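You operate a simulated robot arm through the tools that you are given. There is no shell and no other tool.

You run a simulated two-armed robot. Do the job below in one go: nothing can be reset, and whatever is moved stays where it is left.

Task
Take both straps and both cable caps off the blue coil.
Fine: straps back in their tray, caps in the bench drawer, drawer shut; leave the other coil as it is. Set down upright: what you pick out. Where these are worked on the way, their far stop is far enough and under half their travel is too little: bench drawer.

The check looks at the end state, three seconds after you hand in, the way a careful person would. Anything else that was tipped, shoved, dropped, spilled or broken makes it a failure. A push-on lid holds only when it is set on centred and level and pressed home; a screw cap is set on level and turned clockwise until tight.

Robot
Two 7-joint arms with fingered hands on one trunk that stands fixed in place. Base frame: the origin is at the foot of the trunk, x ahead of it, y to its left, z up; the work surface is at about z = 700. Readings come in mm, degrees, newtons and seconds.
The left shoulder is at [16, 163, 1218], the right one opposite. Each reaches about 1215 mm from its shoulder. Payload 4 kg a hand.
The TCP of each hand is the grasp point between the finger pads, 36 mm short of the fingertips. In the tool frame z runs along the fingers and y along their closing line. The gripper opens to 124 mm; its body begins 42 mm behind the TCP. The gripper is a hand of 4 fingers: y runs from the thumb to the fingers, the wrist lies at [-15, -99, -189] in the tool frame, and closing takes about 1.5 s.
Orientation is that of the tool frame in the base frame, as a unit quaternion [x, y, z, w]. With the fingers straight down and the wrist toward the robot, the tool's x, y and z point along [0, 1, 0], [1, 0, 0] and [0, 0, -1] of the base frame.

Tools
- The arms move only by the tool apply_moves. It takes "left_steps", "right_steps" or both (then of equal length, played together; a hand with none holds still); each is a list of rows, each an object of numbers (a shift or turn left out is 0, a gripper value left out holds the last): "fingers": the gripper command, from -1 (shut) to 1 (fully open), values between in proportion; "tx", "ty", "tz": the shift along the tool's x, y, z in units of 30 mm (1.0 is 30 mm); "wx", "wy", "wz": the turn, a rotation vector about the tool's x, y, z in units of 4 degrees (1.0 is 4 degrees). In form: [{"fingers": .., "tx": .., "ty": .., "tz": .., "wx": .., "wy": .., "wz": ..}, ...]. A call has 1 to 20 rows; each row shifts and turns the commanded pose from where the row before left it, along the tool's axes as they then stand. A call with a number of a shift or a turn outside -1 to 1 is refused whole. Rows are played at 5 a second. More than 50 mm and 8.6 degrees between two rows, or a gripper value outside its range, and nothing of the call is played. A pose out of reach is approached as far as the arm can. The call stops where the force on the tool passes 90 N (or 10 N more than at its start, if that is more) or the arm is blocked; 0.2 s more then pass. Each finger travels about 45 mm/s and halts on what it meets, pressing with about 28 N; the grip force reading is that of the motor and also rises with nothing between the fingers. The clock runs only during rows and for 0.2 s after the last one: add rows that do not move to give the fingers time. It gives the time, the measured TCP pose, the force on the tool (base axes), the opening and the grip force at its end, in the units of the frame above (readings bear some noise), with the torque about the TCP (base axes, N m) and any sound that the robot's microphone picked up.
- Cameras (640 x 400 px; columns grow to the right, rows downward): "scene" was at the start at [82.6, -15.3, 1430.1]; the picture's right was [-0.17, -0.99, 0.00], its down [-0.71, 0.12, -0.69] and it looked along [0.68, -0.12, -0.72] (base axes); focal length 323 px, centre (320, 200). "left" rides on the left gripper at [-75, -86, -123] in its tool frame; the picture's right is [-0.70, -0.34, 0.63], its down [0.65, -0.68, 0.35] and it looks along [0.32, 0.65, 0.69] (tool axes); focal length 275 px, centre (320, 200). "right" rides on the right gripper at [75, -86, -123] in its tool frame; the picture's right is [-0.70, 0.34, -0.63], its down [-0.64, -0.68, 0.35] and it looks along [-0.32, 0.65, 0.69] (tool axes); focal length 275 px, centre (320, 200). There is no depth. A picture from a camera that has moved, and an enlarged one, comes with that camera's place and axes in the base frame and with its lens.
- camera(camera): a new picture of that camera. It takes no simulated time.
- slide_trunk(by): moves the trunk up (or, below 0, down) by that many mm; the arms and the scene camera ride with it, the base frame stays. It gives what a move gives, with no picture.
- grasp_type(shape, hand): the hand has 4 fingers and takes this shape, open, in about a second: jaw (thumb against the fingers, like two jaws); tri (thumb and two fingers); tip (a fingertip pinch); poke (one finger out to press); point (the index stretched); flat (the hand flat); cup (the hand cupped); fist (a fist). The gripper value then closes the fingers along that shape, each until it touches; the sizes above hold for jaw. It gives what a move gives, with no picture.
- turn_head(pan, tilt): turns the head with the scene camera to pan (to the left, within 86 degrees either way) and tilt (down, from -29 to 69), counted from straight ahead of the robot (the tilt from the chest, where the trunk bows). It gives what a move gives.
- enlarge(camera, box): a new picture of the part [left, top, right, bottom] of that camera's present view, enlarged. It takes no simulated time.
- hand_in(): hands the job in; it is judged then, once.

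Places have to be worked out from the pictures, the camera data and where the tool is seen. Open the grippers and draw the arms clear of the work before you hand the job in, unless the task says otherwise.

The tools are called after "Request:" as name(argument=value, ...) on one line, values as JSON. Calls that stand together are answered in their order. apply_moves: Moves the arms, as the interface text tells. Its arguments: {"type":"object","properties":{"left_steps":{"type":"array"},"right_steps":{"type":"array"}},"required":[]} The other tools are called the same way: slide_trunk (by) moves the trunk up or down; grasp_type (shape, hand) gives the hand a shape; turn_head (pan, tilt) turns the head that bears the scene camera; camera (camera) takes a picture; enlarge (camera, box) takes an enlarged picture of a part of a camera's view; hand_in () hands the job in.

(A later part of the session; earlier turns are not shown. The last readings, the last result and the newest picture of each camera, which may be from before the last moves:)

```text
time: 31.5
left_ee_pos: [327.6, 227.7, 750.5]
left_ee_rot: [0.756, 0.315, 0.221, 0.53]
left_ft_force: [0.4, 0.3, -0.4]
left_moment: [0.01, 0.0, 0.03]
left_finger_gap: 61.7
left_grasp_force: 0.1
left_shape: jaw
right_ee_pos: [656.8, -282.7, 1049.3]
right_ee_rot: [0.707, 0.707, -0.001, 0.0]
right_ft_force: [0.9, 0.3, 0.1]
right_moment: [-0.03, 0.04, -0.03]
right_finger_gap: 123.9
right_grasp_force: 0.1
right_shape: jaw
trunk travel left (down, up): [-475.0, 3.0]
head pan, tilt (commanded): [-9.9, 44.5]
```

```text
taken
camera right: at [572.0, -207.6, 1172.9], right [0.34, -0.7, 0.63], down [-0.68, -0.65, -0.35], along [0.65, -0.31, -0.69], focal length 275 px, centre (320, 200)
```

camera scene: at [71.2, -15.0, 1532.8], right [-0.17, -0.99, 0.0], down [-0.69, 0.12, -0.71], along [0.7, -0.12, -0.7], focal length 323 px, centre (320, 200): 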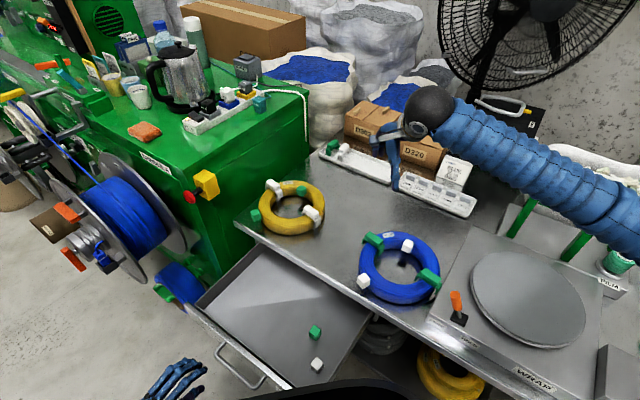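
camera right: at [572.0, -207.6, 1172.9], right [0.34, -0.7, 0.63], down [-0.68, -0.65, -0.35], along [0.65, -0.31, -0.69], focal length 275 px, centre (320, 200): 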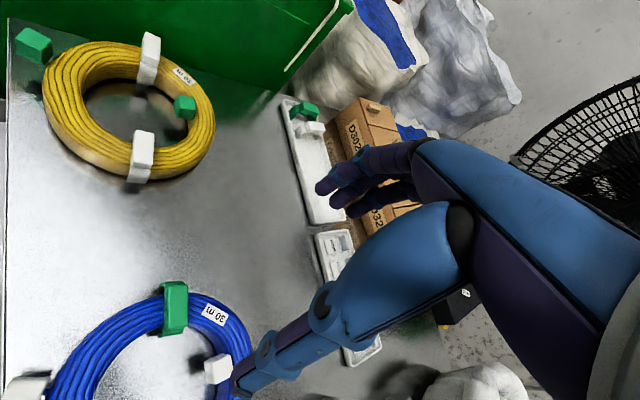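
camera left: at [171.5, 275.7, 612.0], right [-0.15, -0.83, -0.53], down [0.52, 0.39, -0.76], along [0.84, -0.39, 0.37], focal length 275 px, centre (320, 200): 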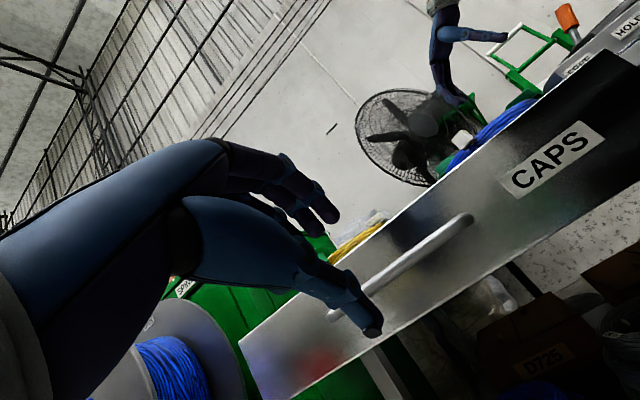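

The arm is clear and high. I'll zoom on the lever and the coil from here to plan the lever's return and check nothing else moved.

Request:
enlarge(camera="scene", box=[420, 270, 520, 350])

Request:
enlarge(camera="scene", box=[350, 225, 450, 310])

Request:
enlarge(camera="scene", box=[480, 180, 640, 300])

```text
5.00 times, centred on (470, 310) of scene
camera zoom: at [71.2, -15.0, 1532.8], right [-0.17, -0.99, 0.0], down [-0.69, 0.12, -0.71], along [0.7, -0.12, -0.7], focal length 1616 px, centre (-430, -350)
```

zoom: 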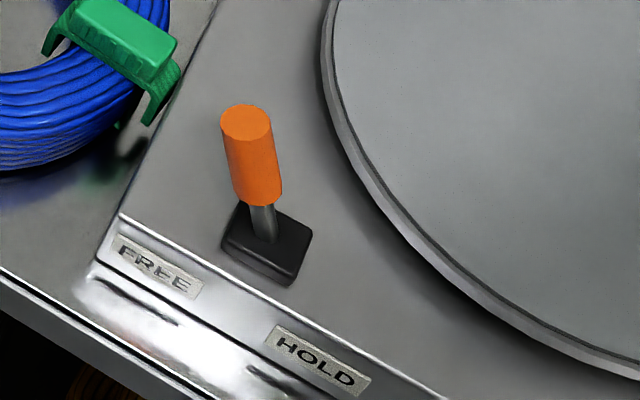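

```text
4.71 times, centred on (400, 268) of scene
camera zoom: at [71.2, -15.0, 1532.8], right [-0.17, -0.99, 0.0], down [-0.69, 0.12, -0.71], along [0.7, -0.12, -0.7], focal length 1521 px, centre (-56, -118)
```

zoom: 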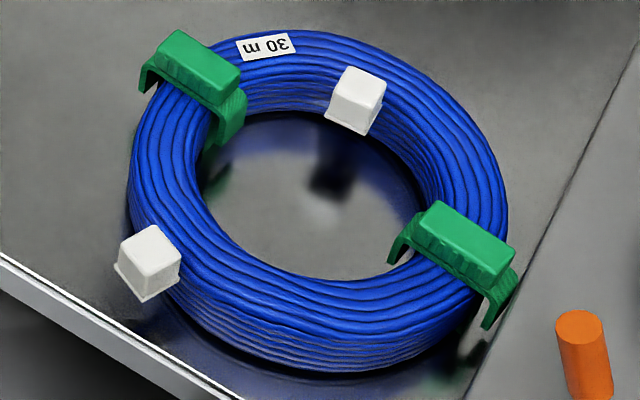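

```text
3.33 times, centred on (560, 240) of scene
camera zoom: at [71.2, -15.0, 1532.8], right [-0.17, -0.99, 0.0], down [-0.69, 0.12, -0.71], along [0.7, -0.12, -0.7], focal length 1078 px, centre (-480, 67)
```

zoom: 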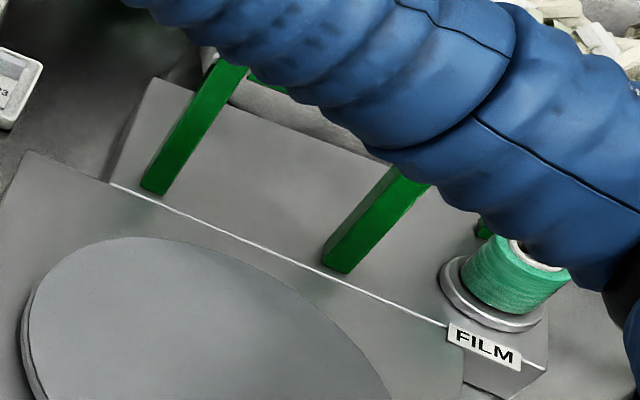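

The lever leans about 25 degrees toward FREE, with its handle top near (420,-420,795). I'll turn the right hand to point left-forward, which is natural for that arm, while staying high. Then I'll approach the lever from above on its FREE side with the fingers closed.

Request:
apply_moves(right_steps=[{"wz": -1, "fingers": 0}, {"wz": -1, "fingers": -1}, {"wz": -1, "fingers": -1}, {"wz": -1, "fingers": -1}, {"wz": -1, "fingers": -1}, {"wz": -1, "fingers": -1}, {"wz": -1, "fingers": -1}, {"wz": -1, "fingers": -1}, {"wz": -1, "fingers": -1}, {"wz": -1, "fingers": -1}, {"wz": -0.5, "fingers": -1}, {}, {}])

Request:
camera(camera="scene")

Request:
camera(camera="right")

```text
time: 34.3
left_ee_pos: [328.1, 226.7, 749.6]
left_ee_rot: [0.756, 0.316, 0.221, 0.529]
left_ft_force: [1.0, 0.4, -0.6]
left_moment: [-0.02, 0.02, -0.01]
left_finger_gap: 62.0
left_grasp_force: 0.1
left_shape: jaw
right_ee_pos: [657.7, -282.7, 1048.8]
right_ee_rot: [0.407, 0.913, 0.001, -0.001]
right_ft_force: [0.4, 0.5, 0.2]
right_moment: [-0.02, 0.01, 0.0]
right_finger_gap: 0.0
right_grasp_force: 28.6
right_shape: jaw
trunk travel left (down, up): [-475.0, 3.0]
head pan, tilt (commanded): [-9.9, 44.5]
```

```text
taken
camera scene: at [71.1, -15.2, 1532.8], right [-0.17, -0.99, 0.0], down [-0.69, 0.12, -0.71], along [0.7, -0.12, -0.7], focal length 323 px, centre (320, 200)
```

scene: 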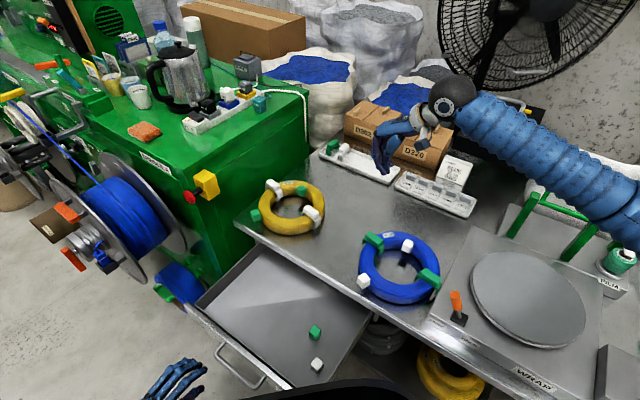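

```text
taken
camera right: at [544.2, -284.1, 1172.7], right [0.72, -0.29, 0.63], down [-0.07, -0.94, -0.35], along [0.69, 0.2, -0.69], focal length 275 px, centre (320, 200)
```

right: 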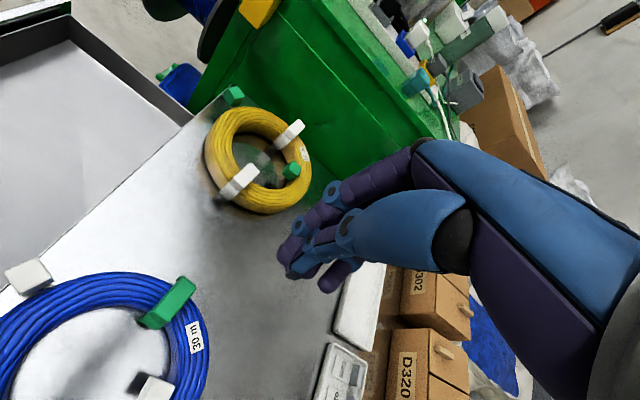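

The hand is closed and pointing left-forward. I'll zoom to see how far the fingertips reach past the grasp point when closed.

Request:
enlarge(camera="scene", box=[350, 70, 500, 190])

Request:
enlarge(camera="right", box=[240, 130, 440, 310])

```text
3.33 times, centred on (425, 130) of scene
camera zoom: at [71.1, -15.2, 1532.8], right [-0.17, -0.99, 0.0], down [-0.69, 0.12, -0.71], along [0.7, -0.12, -0.7], focal length 1078 px, centre (-30, 433)
```

zoom: 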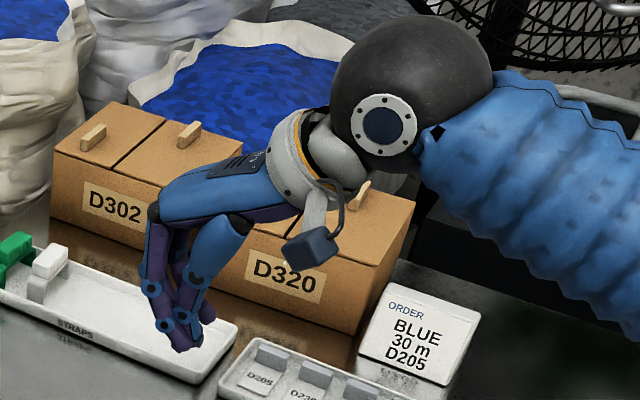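

```text
2.22 times, centred on (340, 220) of right
camera zoom: at [544.2, -284.1, 1172.7], right [0.72, -0.29, 0.63], down [-0.07, -0.94, -0.35], along [0.69, 0.2, -0.69], focal length 612 px, centre (276, 156)
```

zoom: 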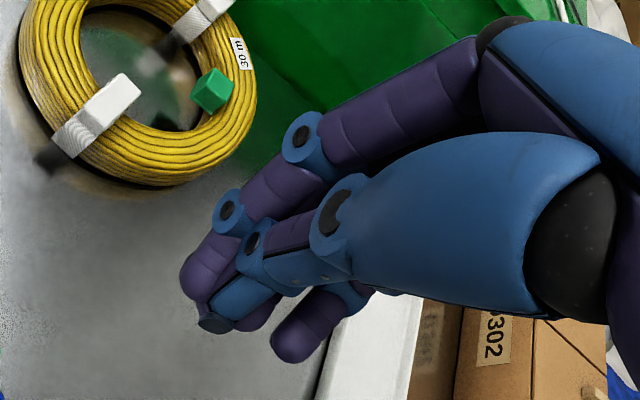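

Fingertips reach 36 mm past the grasp point when closed, as expected. I'll travel high toward the lever's FREE side, stopping at z 920 to check the arm.

Request:
apply_moves(right_steps=[{"tx": 0.215, "ty": -0.755, "tz": 0.43}, {"tx": 0.215, "ty": -0.755, "tz": 0.43}, {"tx": 0.215, "ty": -0.755, "tz": 0.43}, {"tx": 0.215, "ty": -0.755, "tz": 0.43}, {"tx": 0.215, "ty": -0.755, "tz": 0.43}, {"tx": 0.215, "ty": -0.755, "tz": 0.43}, {"tx": 0.215, "ty": -0.755, "tz": 0.43}, {"tx": 0.215, "ty": -0.755, "tz": 0.43}, {"tx": 0.215, "ty": -0.755, "tz": 0.43}, {"tx": 0.215, "ty": -0.755, "tz": 0.43}, {}])

Request:
camera(camera="scene")

Request:
camera(camera="right")

```text
time: 36.7
left_ee_pos: [327.9, 227.8, 751.3]
left_ee_rot: [0.756, 0.314, 0.22, 0.53]
left_ft_force: [-0.2, -0.2, -0.5]
left_moment: [0.0, 0.01, -0.03]
left_finger_gap: 61.7
left_grasp_force: 0.1
left_shape: jaw
right_ee_pos: [446.0, -386.3, 920.4]
right_ee_rot: [0.407, 0.913, 0.0, 0.0]
right_ft_force: [0.7, 0.6, 0.4]
right_moment: [0.02, 0.0, -0.02]
right_finger_gap: 0.0
right_grasp_force: 28.6
right_shape: jaw
trunk travel left (down, up): [-475.0, 3.0]
head pan, tilt (commanded): [-9.9, 44.5]
```

```text
taken
camera scene: at [71.4, -15.4, 1532.8], right [-0.17, -0.99, 0.0], down [-0.69, 0.12, -0.71], along [0.7, -0.12, -0.7], focal length 323 px, centre (320, 200)
```

scene: 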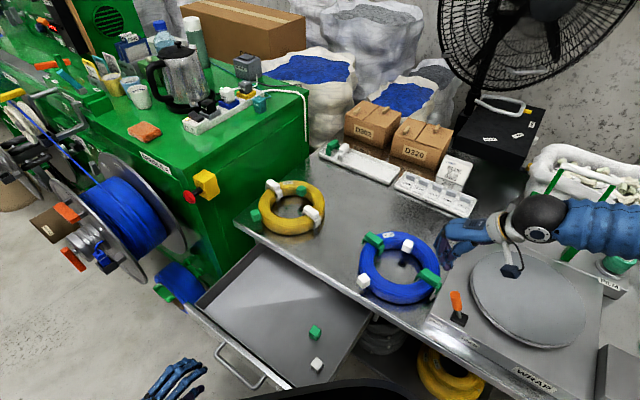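

```text
taken
camera right: at [331.8, -387.7, 1044.0], right [0.72, -0.29, 0.63], down [-0.08, -0.94, -0.35], along [0.69, 0.2, -0.69], focal length 275 px, centre (320, 200)
```

right: 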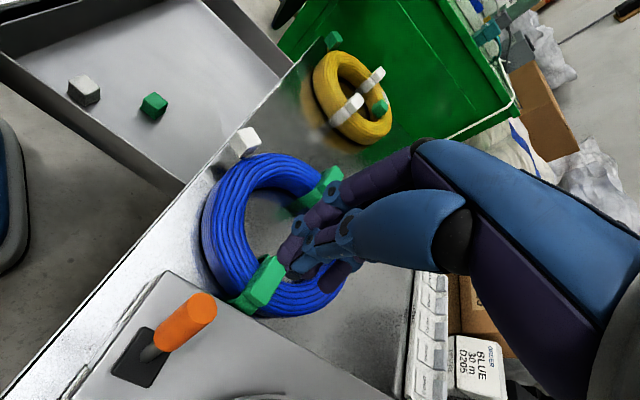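

Using this view as well, the wrap platform turns out to sit higher than the bench. The lever pivot is near (378,-422,750) and the handle top near (399,-396,838). I'll shift sideways into line and lower the closed fingertips to z ≈ 815 on the FREE side of the handle.

Request:
apply_moves(right_steps=[{"tx": 0.3, "ty": 0.2}, {"tx": 0.3, "ty": 0.1}, {"tz": 0.6}, {"tz": 0.6}, {"tz": 0.6}, {"tz": 0.5}, {}])

Request:
camera(camera="right")

Request:
enlarge(camera="scene", box=[390, 210, 550, 340])

```text
time: 38.3
left_ee_pos: [329.3, 226.6, 750.2]
left_ee_rot: [0.757, 0.314, 0.22, 0.529]
left_ft_force: [-0.1, 0.7, 1.1]
left_moment: [-0.01, -0.01, -0.02]
left_finger_gap: 61.8
left_grasp_force: 0.1
left_shape: jaw
right_ee_pos: [440.2, -365.0, 851.8]
right_ee_rot: [0.407, 0.913, 0.001, -0.001]
right_ft_force: [0.6, 0.2, -1.0]
right_moment: [0.03, 0.02, 0.04]
right_finger_gap: 0.0
right_grasp_force: 28.0
right_shape: jaw
trunk travel left (down, up): [-475.0, 3.0]
head pan, tilt (commanded): [-9.9, 44.5]
```

```text
taken
camera right: at [326.8, -366.2, 975.7], right [0.72, -0.29, 0.63], down [-0.07, -0.94, -0.35], along [0.69, 0.2, -0.69], focal length 275 px, centre (320, 200)
```

right: 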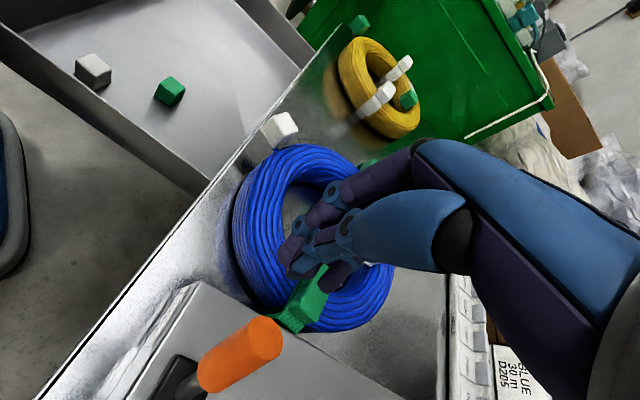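

```text
3.08 times, centred on (470, 275) of scene
camera zoom: at [70.9, -15.0, 1532.9], right [-0.17, -0.99, 0.0], down [-0.69, 0.12, -0.71], along [0.7, -0.12, -0.7], focal length 995 px, centre (-142, -31)
```

zoom: 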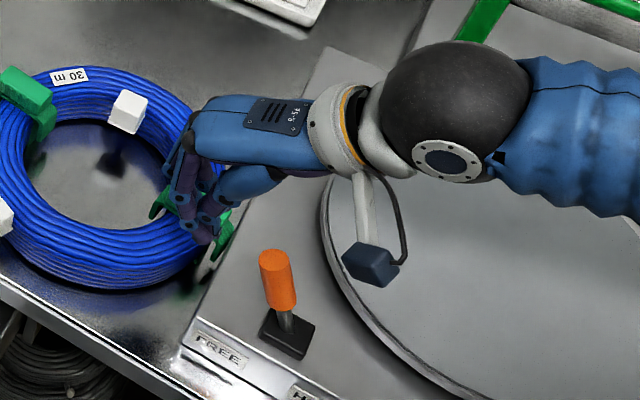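

The closed hand is lined up beside the handle. I'll push slowly toward HOLD and watch the force.

Request:
apply_moves(right_steps=[{"ty": -0.3}, {"ty": -0.3}, {"ty": -0.3}, {"ty": -0.3}, {"ty": -0.3}])

Request:
enlarge(camera="scene", box=[390, 210, 550, 340])

Request:
camera(camera="right")

```text
time: 39.5
left_ee_pos: [328.0, 227.8, 750.0]
left_ee_rot: [0.757, 0.314, 0.22, 0.529]
left_ft_force: [0.6, 0.3, 0.3]
left_moment: [0.02, 0.01, 0.01]
left_finger_gap: 61.9
left_grasp_force: 0.2
left_shape: jaw
right_ee_pos: [405.4, -392.5, 851.9]
right_ee_rot: [0.407, 0.914, 0.0, -0.001]
right_ft_force: [0.5, 0.7, 0.3]
right_moment: [0.02, -0.04, -0.02]
right_finger_gap: 0.0
right_grasp_force: 28.2
right_shape: jaw
trunk travel left (down, up): [-475.0, 3.0]
head pan, tilt (commanded): [-9.9, 44.5]
```

```text
3.08 times, centred on (470, 275) of scene
camera zoom: at [70.9, -15.2, 1532.9], right [-0.17, -0.99, 0.0], down [-0.69, 0.12, -0.71], along [0.7, -0.12, -0.7], focal length 995 px, centre (-142, -31)
```

zoom: 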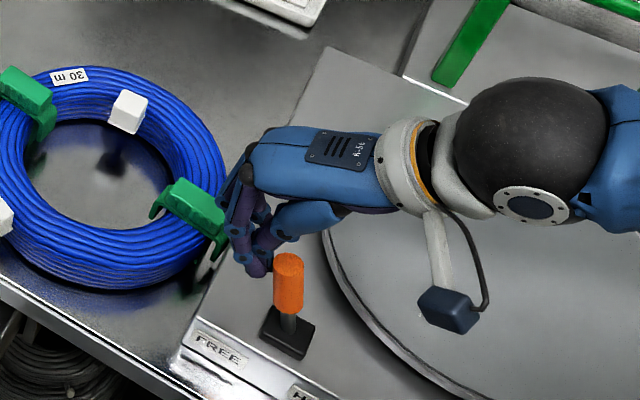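

```text
taken
camera right: at [292.7, -395.9, 975.2], right [0.72, -0.29, 0.63], down [-0.07, -0.94, -0.35], along [0.69, 0.2, -0.69], focal length 275 px, centre (320, 200)
```

right: 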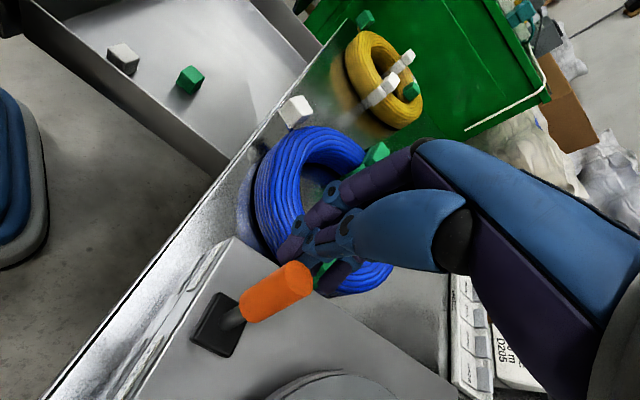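

The handle is moving with the hand with little resistance. I'll keep pushing toward HOLD.

Request:
apply_moves(right_steps=[{"ty": -0.3}, {"ty": -0.3}, {"ty": -0.3}])

Request:
enlarge(camera="scene", box=[390, 210, 550, 340])

```text
time: 40.3
left_ee_pos: [327.3, 228.5, 749.6]
left_ee_rot: [0.756, 0.315, 0.221, 0.529]
left_ft_force: [0.3, -0.4, 0.4]
left_moment: [-0.01, 0.0, 0.04]
left_finger_gap: 61.9
left_grasp_force: 0.1
left_shape: jaw
right_ee_pos: [387.8, -413.7, 850.5]
right_ee_rot: [0.407, 0.913, 0.0, -0.001]
right_ft_force: [0.3, 0.1, 0.1]
right_moment: [-0.04, -0.01, 0.04]
right_finger_gap: 0.1
right_grasp_force: 27.7
right_shape: jaw
trunk travel left (down, up): [-475.0, 3.0]
head pan, tilt (commanded): [-9.9, 44.5]
```

```text
3.08 times, centred on (470, 275) of scene
camera zoom: at [70.8, -15.1, 1532.9], right [-0.17, -0.99, 0.0], down [-0.69, 0.12, -0.71], along [0.7, -0.12, -0.7], focal length 995 px, centre (-142, -31)
```

zoom: 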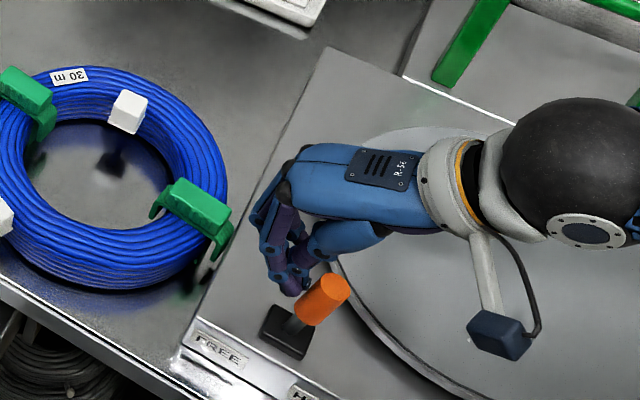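

The lever is past upright but not yet as far toward HOLD as it was originally (handle end near (354,-442)). I'll push on gently until it meets its stop.

Request:
apply_moves(right_steps=[{"ty": -0.2}, {"ty": -0.2}, {"ty": -0.2}, {}])

Request:
enlarge(camera="scene", box=[390, 210, 550, 340])

```text
time: 41.3
left_ee_pos: [328.1, 227.2, 751.0]
left_ee_rot: [0.757, 0.313, 0.219, 0.53]
left_ft_force: [-0.4, -0.7, 0.4]
left_moment: [-0.01, 0.0, -0.04]
left_finger_gap: 61.8
left_grasp_force: 0.0
left_shape: jaw
right_ee_pos: [374.0, -425.0, 850.8]
right_ee_rot: [0.407, 0.914, 0.0, -0.001]
right_ft_force: [1.6, 0.1, 1.1]
right_moment: [0.04, -0.06, 0.0]
right_finger_gap: 0.0
right_grasp_force: 27.0
right_shape: jaw
trunk travel left (down, up): [-475.0, 3.0]
head pan, tilt (commanded): [-9.9, 44.5]
```

```text
3.08 times, centred on (470, 275) of scene
camera zoom: at [71.1, -15.2, 1532.8], right [-0.17, -0.99, 0.0], down [-0.69, 0.12, -0.71], along [0.7, -0.12, -0.7], focal length 995 px, centre (-142, -31)
```

zoom: 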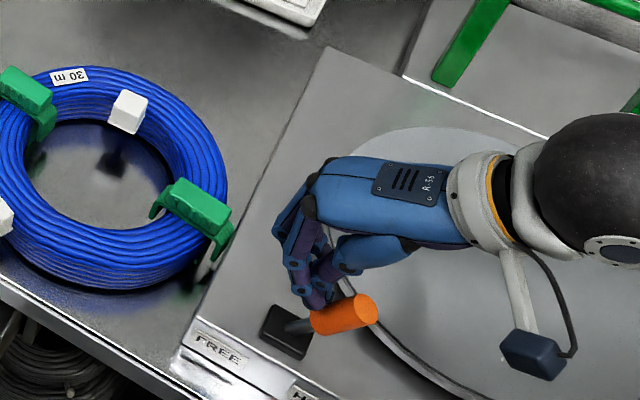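

The lever now leans about 24–25 degrees toward HOLD, close to its original lean. I'll nudge a few millimetres more to feel for the stop.

Request:
apply_moves(right_steps=[{"ty": -0.1}, {"ty": -0.1}])

Request:
enlarge(camera="scene", box=[420, 270, 520, 350])

Request:
camera(camera="right")

```text
time: 41.9
left_ee_pos: [327.5, 227.5, 750.4]
left_ee_rot: [0.756, 0.315, 0.22, 0.529]
left_ft_force: [0.7, -0.9, -0.9]
left_moment: [0.0, 0.01, 0.0]
left_finger_gap: 61.7
left_grasp_force: 0.1
left_shape: jaw
right_ee_pos: [370.1, -429.1, 851.3]
right_ee_rot: [0.407, 0.913, 0.0, 0.0]
right_ft_force: [6.0, 2.8, 3.5]
right_moment: [0.13, -0.21, 0.0]
right_finger_gap: 0.0
right_grasp_force: 28.1
right_shape: jaw
trunk travel left (down, up): [-475.0, 3.0]
head pan, tilt (commanded): [-9.9, 44.5]
```

```text
5.00 times, centred on (470, 310) of scene
camera zoom: at [71.4, -14.8, 1532.9], right [-0.17, -0.99, 0.0], down [-0.69, 0.12, -0.71], along [0.7, -0.12, -0.7], focal length 1616 px, centre (-430, -350)
```

zoom: 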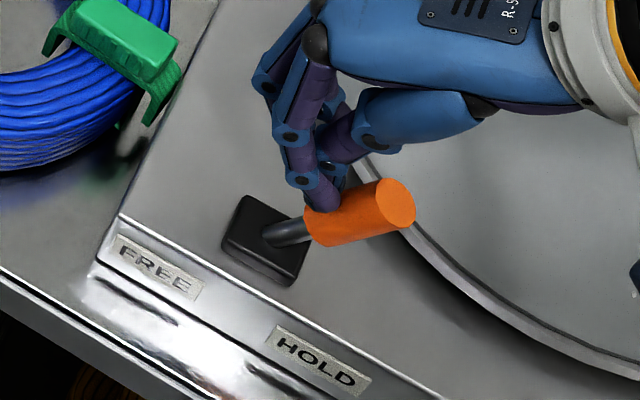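

```text
taken
camera right: at [256.0, -430.9, 975.1], right [0.72, -0.29, 0.63], down [-0.07, -0.94, -0.35], along [0.69, 0.2, -0.69], focal length 275 px, centre (320, 200)
```

right: 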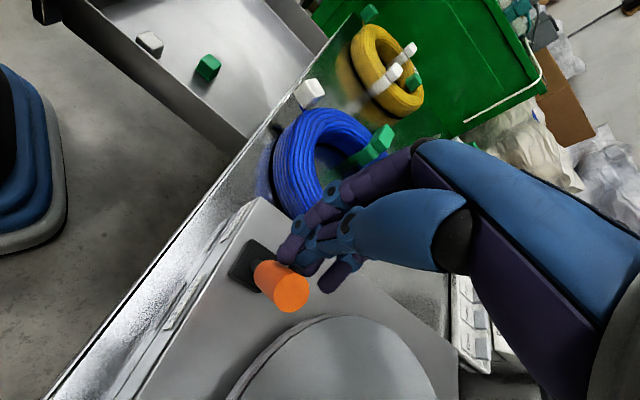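

The handle has stopped moving while the force begins to rise, so this seems to be the HOLD stop. One more light nudge will confirm it, then I'll back off.

Request:
apply_moves(right_steps=[{"ty": -0.12}, {"ty": -0.08}])

Request:
enlarge(camera="scene", box=[420, 270, 520, 350])

```text
time: 42.5
left_ee_pos: [327.3, 227.1, 750.2]
left_ee_rot: [0.756, 0.315, 0.22, 0.53]
left_ft_force: [0.3, 0.5, -0.4]
left_moment: [0.0, 0.04, 0.0]
left_finger_gap: 61.7
left_grasp_force: 0.0
left_shape: jaw
right_ee_pos: [366.1, -433.5, 850.9]
right_ee_rot: [0.406, 0.914, 0.001, 0.001]
right_ft_force: [11.0, 9.3, 5.0]
right_moment: [0.31, -0.35, -0.08]
right_finger_gap: 0.2
right_grasp_force: 28.3
right_shape: jaw
trunk travel left (down, up): [-475.0, 3.0]
head pan, tilt (commanded): [-9.9, 44.5]
```

```text
5.00 times, centred on (470, 310) of scene
camera zoom: at [71.7, -14.3, 1532.8], right [-0.17, -0.99, 0.0], down [-0.69, 0.12, -0.71], along [0.7, -0.12, -0.7], focal length 1616 px, centre (-430, -350)
```

zoom: 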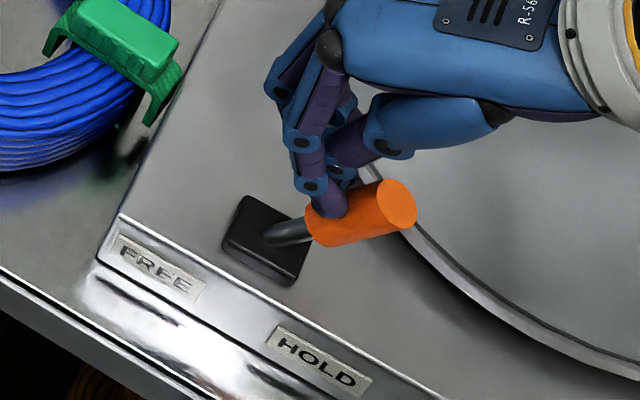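

The lever is against its HOLD stop (about 15 N, no movement). I'll back off, lift well clear and check that it stays.

Request:
apply_moves(right_steps=[{"ty": 0.3}, {"ty": 0.5}, {"ty": 0.5}, {"tz": -0.8}, {"tz": -0.8}, {"tz": -0.8}, {"tz": -0.8}, {}])

Request:
camera(camera="scene")

Request:
enlarge(camera="scene", box=[420, 270, 520, 350])

Request:
camera(camera="right")

```text
time: 44.3
left_ee_pos: [327.7, 226.0, 751.2]
left_ee_rot: [0.756, 0.315, 0.221, 0.529]
left_ft_force: [-0.2, -0.6, 0.0]
left_moment: [0.02, -0.01, -0.03]
left_finger_gap: 61.7
left_grasp_force: 0.0
left_shape: jaw
right_ee_pos: [394.9, -408.4, 946.3]
right_ee_rot: [0.406, 0.914, 0.0, -0.001]
right_ft_force: [-0.5, -1.5, -0.8]
right_moment: [0.0, 0.02, 0.01]
right_finger_gap: 0.0
right_grasp_force: 28.5
right_shape: jaw
trunk travel left (down, up): [-475.0, 3.0]
head pan, tilt (commanded): [-9.9, 44.5]
```

```text
taken
camera scene: at [71.2, -16.0, 1532.8], right [-0.17, -0.99, 0.0], down [-0.69, 0.12, -0.71], along [0.7, -0.12, -0.7], focal length 323 px, centre (320, 200)
```

scene: 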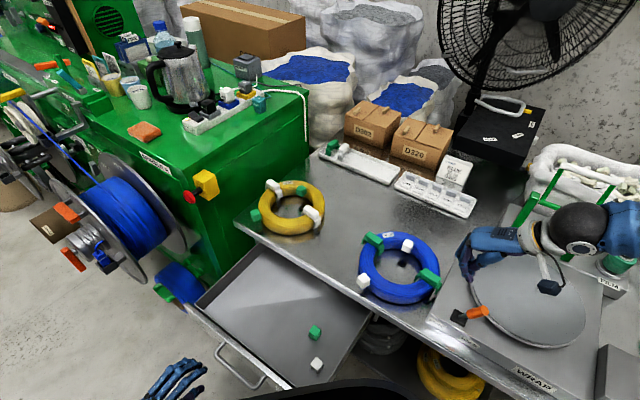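

```text
5.00 times, centred on (470, 310) of scene
camera zoom: at [71.2, -16.0, 1532.8], right [-0.17, -0.99, 0.0], down [-0.69, 0.12, -0.71], along [0.7, -0.12, -0.7], focal length 1616 px, centre (-430, -350)
```

zoom: 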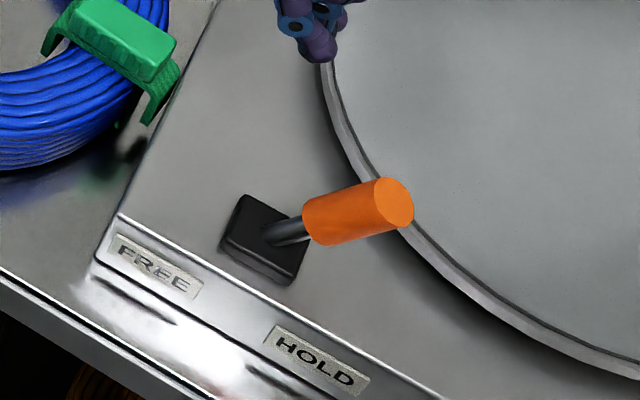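

```text
taken
camera right: at [281.3, -410.3, 1069.8], right [0.72, -0.29, 0.63], down [-0.08, -0.93, -0.35], along [0.69, 0.2, -0.69], focal length 275 px, centre (320, 200)
```

right: 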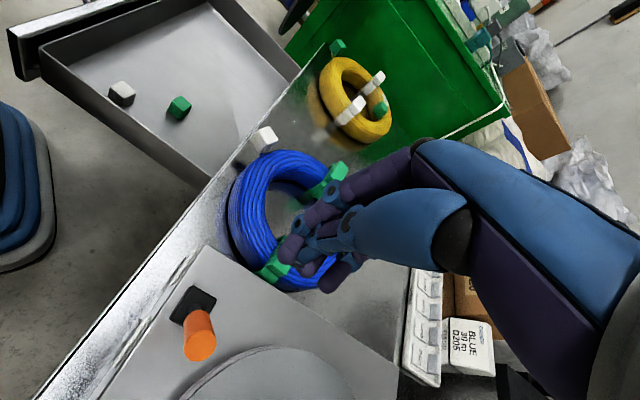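

The lever is back at HOLD and stays there. Combining views, the strap tops are at z ≈ 773, with the left one near (647,-278). I'll take the right hand there at height, still pointing left-forward, open the fingers and look before going down.

Request:
apply_moves(right_steps=[{"ty": 0.914, "tx": -0.239}, {"ty": 0.914, "tx": -0.239}, {"ty": 0.914, "tx": -0.239}, {"ty": 0.914, "tx": -0.239}, {"ty": 0.914, "tx": -0.239, "fingers": 0}, {"ty": 0.914, "tx": -0.239, "fingers": 1}, {"ty": 0.914, "tx": -0.239, "fingers": 1}, {"ty": 0.914, "tx": -0.239, "fingers": 1}, {"ty": 0.914, "tx": -0.239, "fingers": 1}, {"ty": 0.914, "tx": -0.239, "fingers": 1}, {"wz": 0.625, "tz": 0.4}, {"wz": 0.625, "tz": 0.4}, {"tz": 0.4}, {}])

Request:
camera(camera="scene")

Request:
camera(camera="right")

```text
time: 47.3
left_ee_pos: [328.3, 227.9, 750.9]
left_ee_rot: [0.756, 0.315, 0.221, 0.529]
left_ft_force: [0.1, -0.8, -0.5]
left_moment: [-0.01, 0.0, 0.03]
left_finger_gap: 61.5
left_grasp_force: 0.1
left_shape: jaw
right_ee_pos: [645.8, -279.2, 911.7]
right_ee_rot: [0.446, 0.895, 0.0, -0.001]
right_ft_force: [-0.7, -0.2, -0.3]
right_moment: [0.01, -0.03, -0.02]
right_finger_gap: 123.6
right_grasp_force: 0.0
right_shape: jaw
trunk travel left (down, up): [-475.0, 3.0]
head pan, tilt (commanded): [-9.9, 44.5]
```

```text
taken
camera scene: at [71.2, -15.1, 1532.8], right [-0.17, -0.99, 0.0], down [-0.69, 0.12, -0.71], along [0.7, -0.12, -0.7], focal length 323 px, centre (320, 200)
```

scene: 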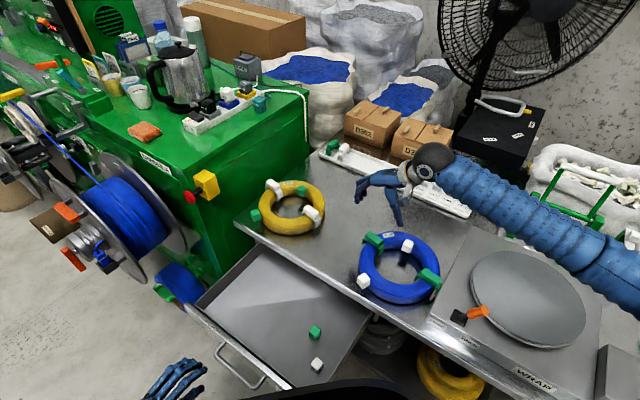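

```text
taken
camera right: at [533.3, -270.4, 1035.3], right [0.69, -0.35, 0.63], down [-0.16, -0.93, -0.35], along [0.71, 0.14, -0.69], focal length 275 px, centre (320, 200)
```

right: 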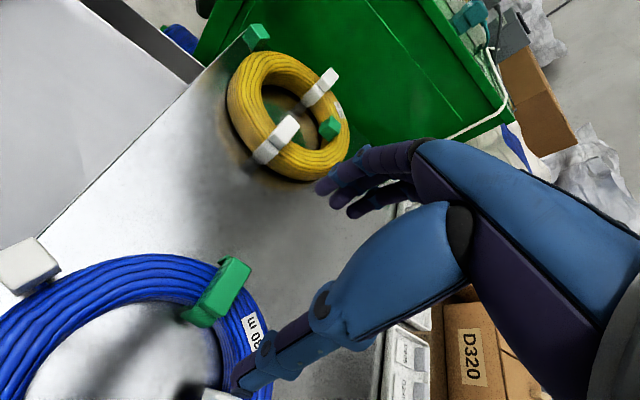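

The view is clear. I'll zoom on the strap from the wrist and head to fix its position relative to the hand.

Request:
enlarge(camera="right", box=[150, 230, 300, 360])

Request:
enlarge(camera="scene", box=[340, 140, 460, 260])

```text
3.08 times, centred on (225, 295) of right
camera zoom: at [533.3, -270.4, 1035.3], right [0.69, -0.35, 0.63], down [-0.16, -0.93, -0.35], along [0.71, 0.14, -0.69], focal length 847 px, centre (612, -92)
```

zoom: 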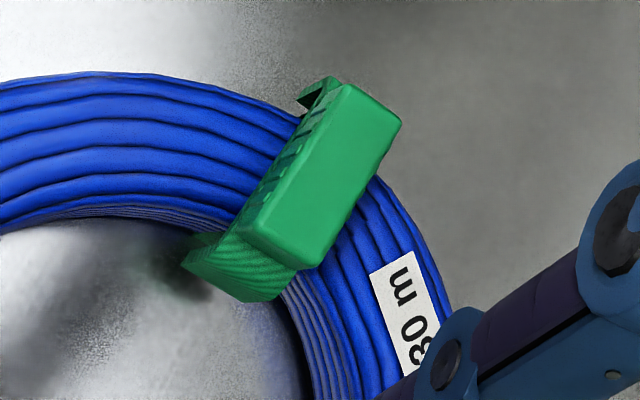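

```text
3.33 times, centred on (400, 200) of scene
camera zoom: at [71.2, -15.1, 1532.8], right [-0.17, -0.99, 0.0], down [-0.69, 0.12, -0.71], along [0.7, -0.12, -0.7], focal length 1078 px, centre (53, 200)
```

zoom: 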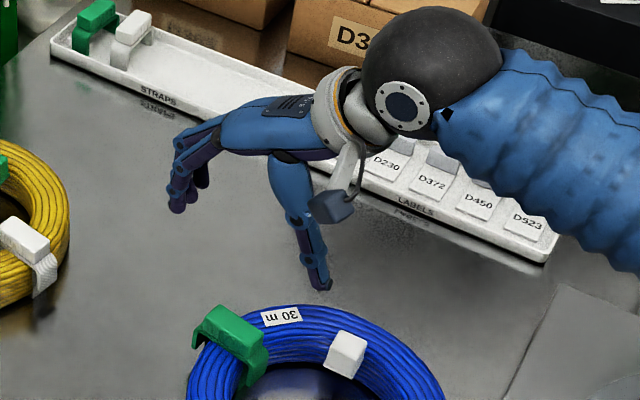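

The hand is centred on the strap; I judge the strap's centre at (645,-279) with its top at z 773–775. I'll lower with the fingers fully open straddling it, and stop partway to check.

Request:
apply_moves(right_steps=[{"tz": 0.9}, {"tz": 0.9}, {"tz": 0.9}, {"tz": 0.4}, {}])

Request:
camera(camera="right")

Request:
enlarge(camera="scene", box=[340, 160, 460, 280])

Request:
camera(camera="scene")

```text
time: 48.5
left_ee_pos: [326.8, 226.9, 751.6]
left_ee_rot: [0.756, 0.315, 0.221, 0.53]
left_ft_force: [0.3, -0.3, 0.0]
left_moment: [0.03, -0.04, -0.02]
left_finger_gap: 61.9
left_grasp_force: 0.0
left_shape: jaw
right_ee_pos: [646.2, -279.4, 819.1]
right_ee_rot: [0.446, 0.895, 0.001, -0.001]
right_ft_force: [0.2, 0.7, -0.4]
right_moment: [0.03, 0.0, -0.02]
right_finger_gap: 123.8
right_grasp_force: 0.0
right_shape: jaw
trunk travel left (down, up): [-475.0, 3.0]
head pan, tilt (commanded): [-9.9, 44.5]
```

```text
taken
camera right: at [531.0, -270.6, 942.9], right [0.69, -0.35, 0.63], down [-0.16, -0.93, -0.35], along [0.71, 0.14, -0.69], focal length 275 px, centre (320, 200)
```

right: 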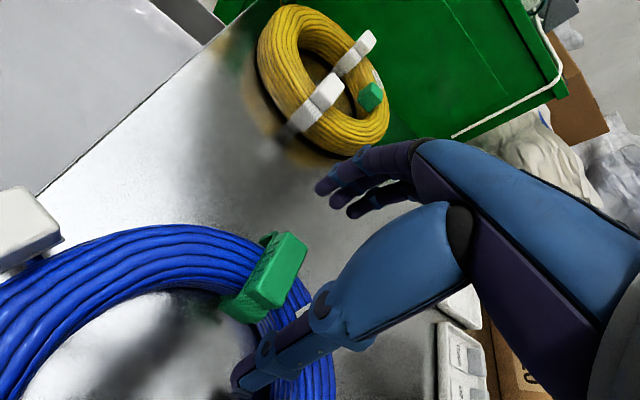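

```text
3.33 times, centred on (400, 220) of scene
camera zoom: at [71.1, -15.2, 1532.8], right [-0.17, -0.99, 0.0], down [-0.69, 0.12, -0.71], along [0.7, -0.12, -0.7], focal length 1078 px, centre (53, 133)
```

zoom: 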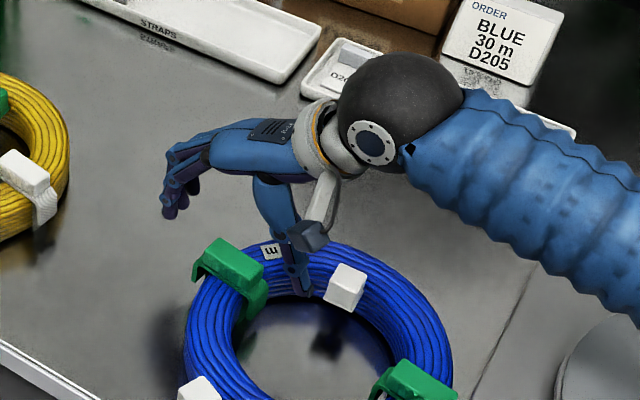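

```text
taken
camera scene: at [71.1, -15.2, 1532.8], right [-0.17, -0.99, 0.0], down [-0.69, 0.12, -0.71], along [0.7, -0.12, -0.7], focal length 323 px, centre (320, 200)
```

scene: 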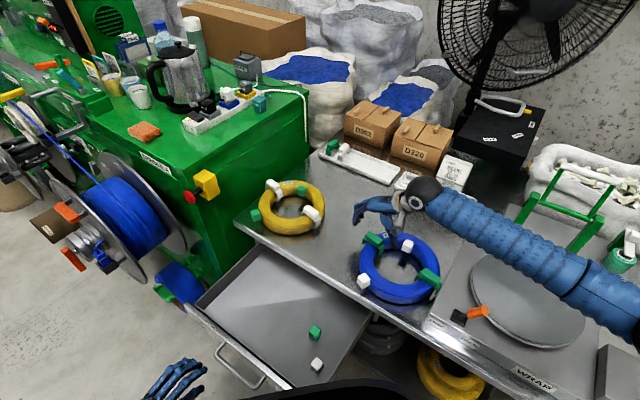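

The fingers straddle the strap: thumb over the hole, fingers outside. The arm is clear of the lever. I'll lower to z 764 so the fingertips flank the strap's legs.

Request:
apply_moves(right_steps=[{"tz": 0.6}, {"tz": 0.6}, {"tz": 0.6}, {}])

Request:
camera(camera="right")

Request:
enlarge(camera="scene", box=[340, 180, 460, 300])

```text
time: 49.5
left_ee_pos: [328.6, 226.8, 750.8]
left_ee_rot: [0.756, 0.315, 0.221, 0.529]
left_ft_force: [-0.1, -0.2, -0.6]
left_moment: [0.01, 0.04, -0.04]
left_finger_gap: 61.7
left_grasp_force: 0.1
left_shape: jaw
right_ee_pos: [645.1, -277.7, 762.9]
right_ee_rot: [0.446, 0.895, 0.001, -0.001]
right_ft_force: [-0.1, 0.4, 0.4]
right_moment: [0.01, 0.0, -0.03]
right_finger_gap: 123.6
right_grasp_force: 0.0
right_shape: jaw
trunk travel left (down, up): [-475.0, 3.0]
head pan, tilt (commanded): [-9.9, 44.5]
```

```text
taken
camera right: at [530.7, -269.8, 887.4], right [0.69, -0.35, 0.63], down [-0.16, -0.93, -0.35], along [0.71, 0.14, -0.69], focal length 275 px, centre (320, 200)
```

right: 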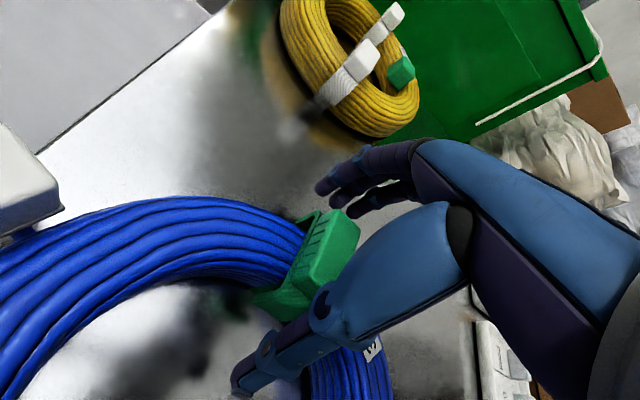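

```text
3.33 times, centred on (400, 240) of scene
camera zoom: at [71.0, -15.1, 1532.9], right [-0.17, -0.99, 0.0], down [-0.69, 0.12, -0.71], along [0.7, -0.12, -0.7], focal length 1078 px, centre (53, 67)
```

zoom: 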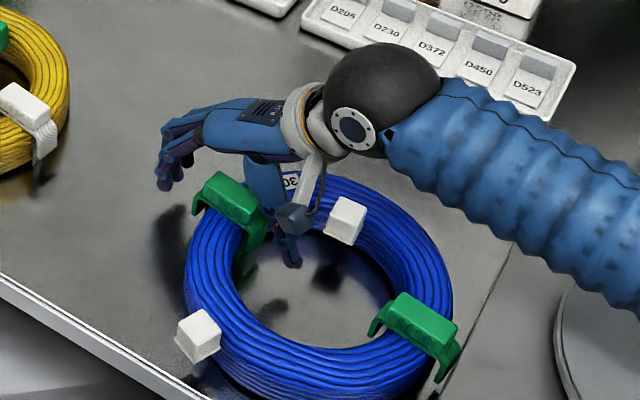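

The strap sits centred between thumb and fingers. I'll close on it and read the gap.

Request:
apply_moves(right_steps=[{"fingers": 0.3}, {"fingers": 0.3}, {"fingers": 0.1}, {"fingers": -0.2}, {"fingers": -0.6}, {"fingers": -1}, {"fingers": -1}, {"fingers": -1}])

Request:
camera(camera="right")

Request:
enlarge(camera="scene", box=[340, 180, 460, 300])

```text
time: 51.3
left_ee_pos: [328.2, 227.7, 749.8]
left_ee_rot: [0.756, 0.314, 0.221, 0.53]
left_ft_force: [0.3, 0.1, -0.7]
left_moment: [0.01, 0.03, 0.01]
left_finger_gap: 61.7
left_grasp_force: 0.1
left_shape: jaw
right_ee_pos: [643.8, -277.2, 764.6]
right_ee_rot: [0.446, 0.895, 0.0, 0.0]
right_ft_force: [-3.2, -2.4, 4.8]
right_moment: [0.11, -0.16, 0.02]
right_finger_gap: 84.3
right_grasp_force: 28.3
right_shape: jaw
trunk travel left (down, up): [-475.0, 3.0]
head pan, tilt (commanded): [-9.9, 44.5]
```

```text
taken
camera right: at [530.4, -269.9, 887.9], right [0.69, -0.35, 0.63], down [-0.16, -0.93, -0.35], along [0.71, 0.14, -0.69], focal length 275 px, centre (320, 200)
```

right: 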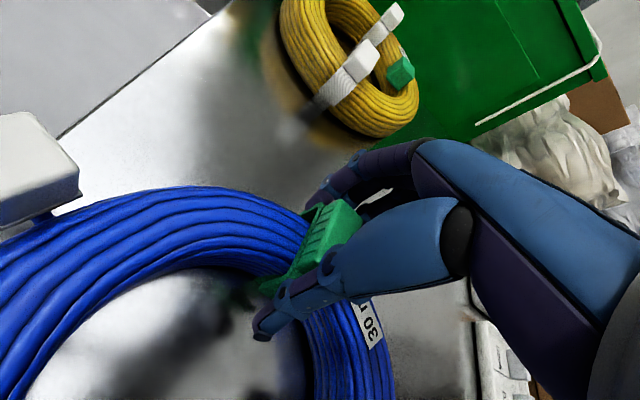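

```text
3.33 times, centred on (400, 240) of scene
camera zoom: at [70.5, -15.3, 1532.9], right [-0.17, -0.99, 0.0], down [-0.69, 0.12, -0.71], along [0.7, -0.12, -0.7], focal length 1078 px, centre (53, 67)
```

zoom: 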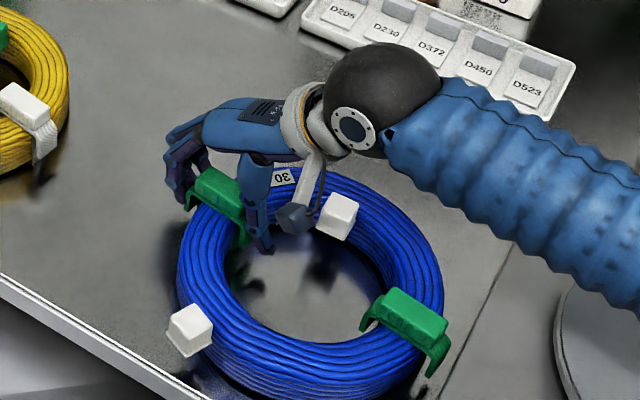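

The gap reads 84 mm and the coil shifted about 7 mm: at this depth the outer fingers press the coil itself. I'll open, rise until only the grip block is between the fingertips, and re-measure before gripping again.

Request:
apply_moves(right_steps=[{"fingers": 1}, {"fingers": 1}, {"fingers": 1}, {"fingers": 1}, {"tz": -0.5}, {"tz": -0.5}, {"tz": -0.5}, {"tz": -0.5}, {"tz": -0.5}, {}])

Request:
enlarge(camera="right", box=[200, 180, 400, 340])

Request:
enlarge(camera="scene", box=[340, 180, 460, 300])

```text
time: 53.5
left_ee_pos: [329.6, 227.2, 750.6]
left_ee_rot: [0.756, 0.315, 0.221, 0.529]
left_ft_force: [-0.7, -0.3, 0.2]
left_moment: [0.0, -0.02, 0.01]
left_finger_gap: 61.8
left_grasp_force: 0.1
left_shape: jaw
right_ee_pos: [645.4, -278.7, 840.8]
right_ee_rot: [0.446, 0.895, 0.0, -0.001]
right_ft_force: [0.5, -0.2, 0.0]
right_moment: [0.0, 0.03, -0.01]
right_finger_gap: 123.8
right_grasp_force: 0.0
right_shape: jaw
trunk travel left (down, up): [-475.0, 3.0]
head pan, tilt (commanded): [-9.9, 44.5]
```

```text
2.50 times, centred on (300, 260) of right
camera zoom: at [532.3, -269.8, 964.2], right [0.69, -0.35, 0.63], down [-0.16, -0.93, -0.35], along [0.71, 0.14, -0.69], focal length 688 px, centre (370, 50)
```

zoom: 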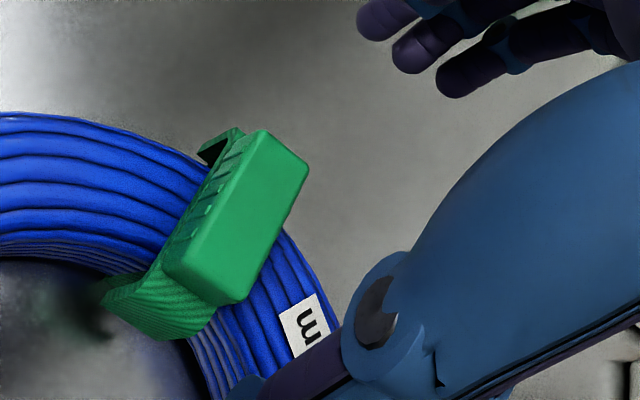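

```text
3.33 times, centred on (400, 240) of scene
camera zoom: at [71.1, -15.2, 1532.8], right [-0.17, -0.99, 0.0], down [-0.69, 0.12, -0.71], along [0.7, -0.12, -0.7], focal length 1078 px, centre (53, 67)
```

zoom: 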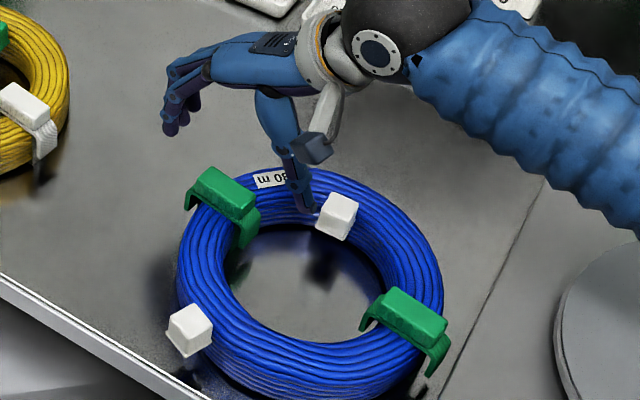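

The coil moved about 9 mm along the strap's direction and is otherwise unchanged; the strap is now centred near (650,-273). I'll lower so the fingertips flank only the block at z ≈ 757, above the coil, and close partway to check the alignment.

Request:
apply_moves(right_steps=[{"ty": 0.1, "tx": 0.04, "fingers": 0.5}, {"tz": 0.5, "fingers": 0.3}, {"tz": 0.5, "fingers": 0.2}, {"tz": 0.5, "fingers": 0.2}, {"fingers": 0.2}, {"fingers": 0.2}])

Request:
camera(camera="right")

Request:
enlarge(camera="scene", box=[350, 190, 430, 260])

```text
time: 54.9
left_ee_pos: [327.8, 226.1, 751.0]
left_ee_rot: [0.756, 0.314, 0.22, 0.53]
left_ft_force: [0.5, -0.6, 0.6]
left_moment: [-0.02, 0.03, 0.01]
left_finger_gap: 61.9
left_grasp_force: 0.1
left_shape: jaw
right_ee_pos: [648.0, -273.7, 794.4]
right_ee_rot: [0.446, 0.895, 0.001, -0.001]
right_ft_force: [0.2, 0.6, -0.8]
right_moment: [0.0, -0.01, 0.0]
right_finger_gap: 74.9
right_grasp_force: 0.0
right_shape: jaw
trunk travel left (down, up): [-475.0, 3.0]
head pan, tilt (commanded): [-9.9, 44.5]
```

```text
taken
camera right: at [534.1, -266.8, 918.4], right [0.69, -0.35, 0.63], down [-0.16, -0.93, -0.35], along [0.71, 0.14, -0.69], focal length 275 px, centre (320, 200)
```

right: 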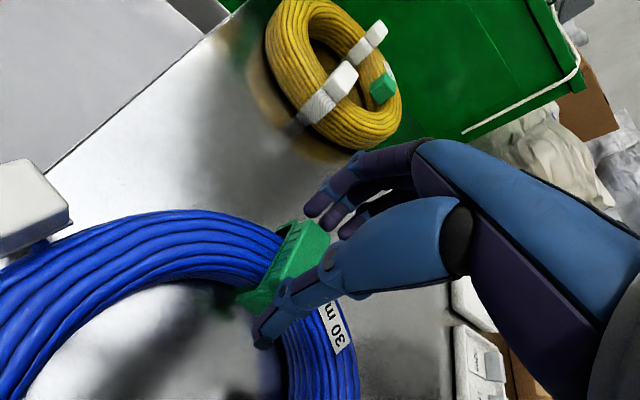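

```text
5.71 times, centred on (390, 225) of scene
camera zoom: at [71.2, -15.2, 1532.8], right [-0.17, -0.99, 0.0], down [-0.69, 0.12, -0.71], along [0.7, -0.12, -0.7], focal length 1847 px, centre (-80, 57)
```

zoom: 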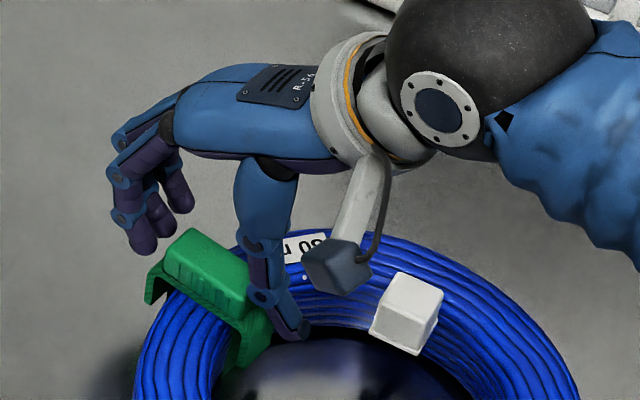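

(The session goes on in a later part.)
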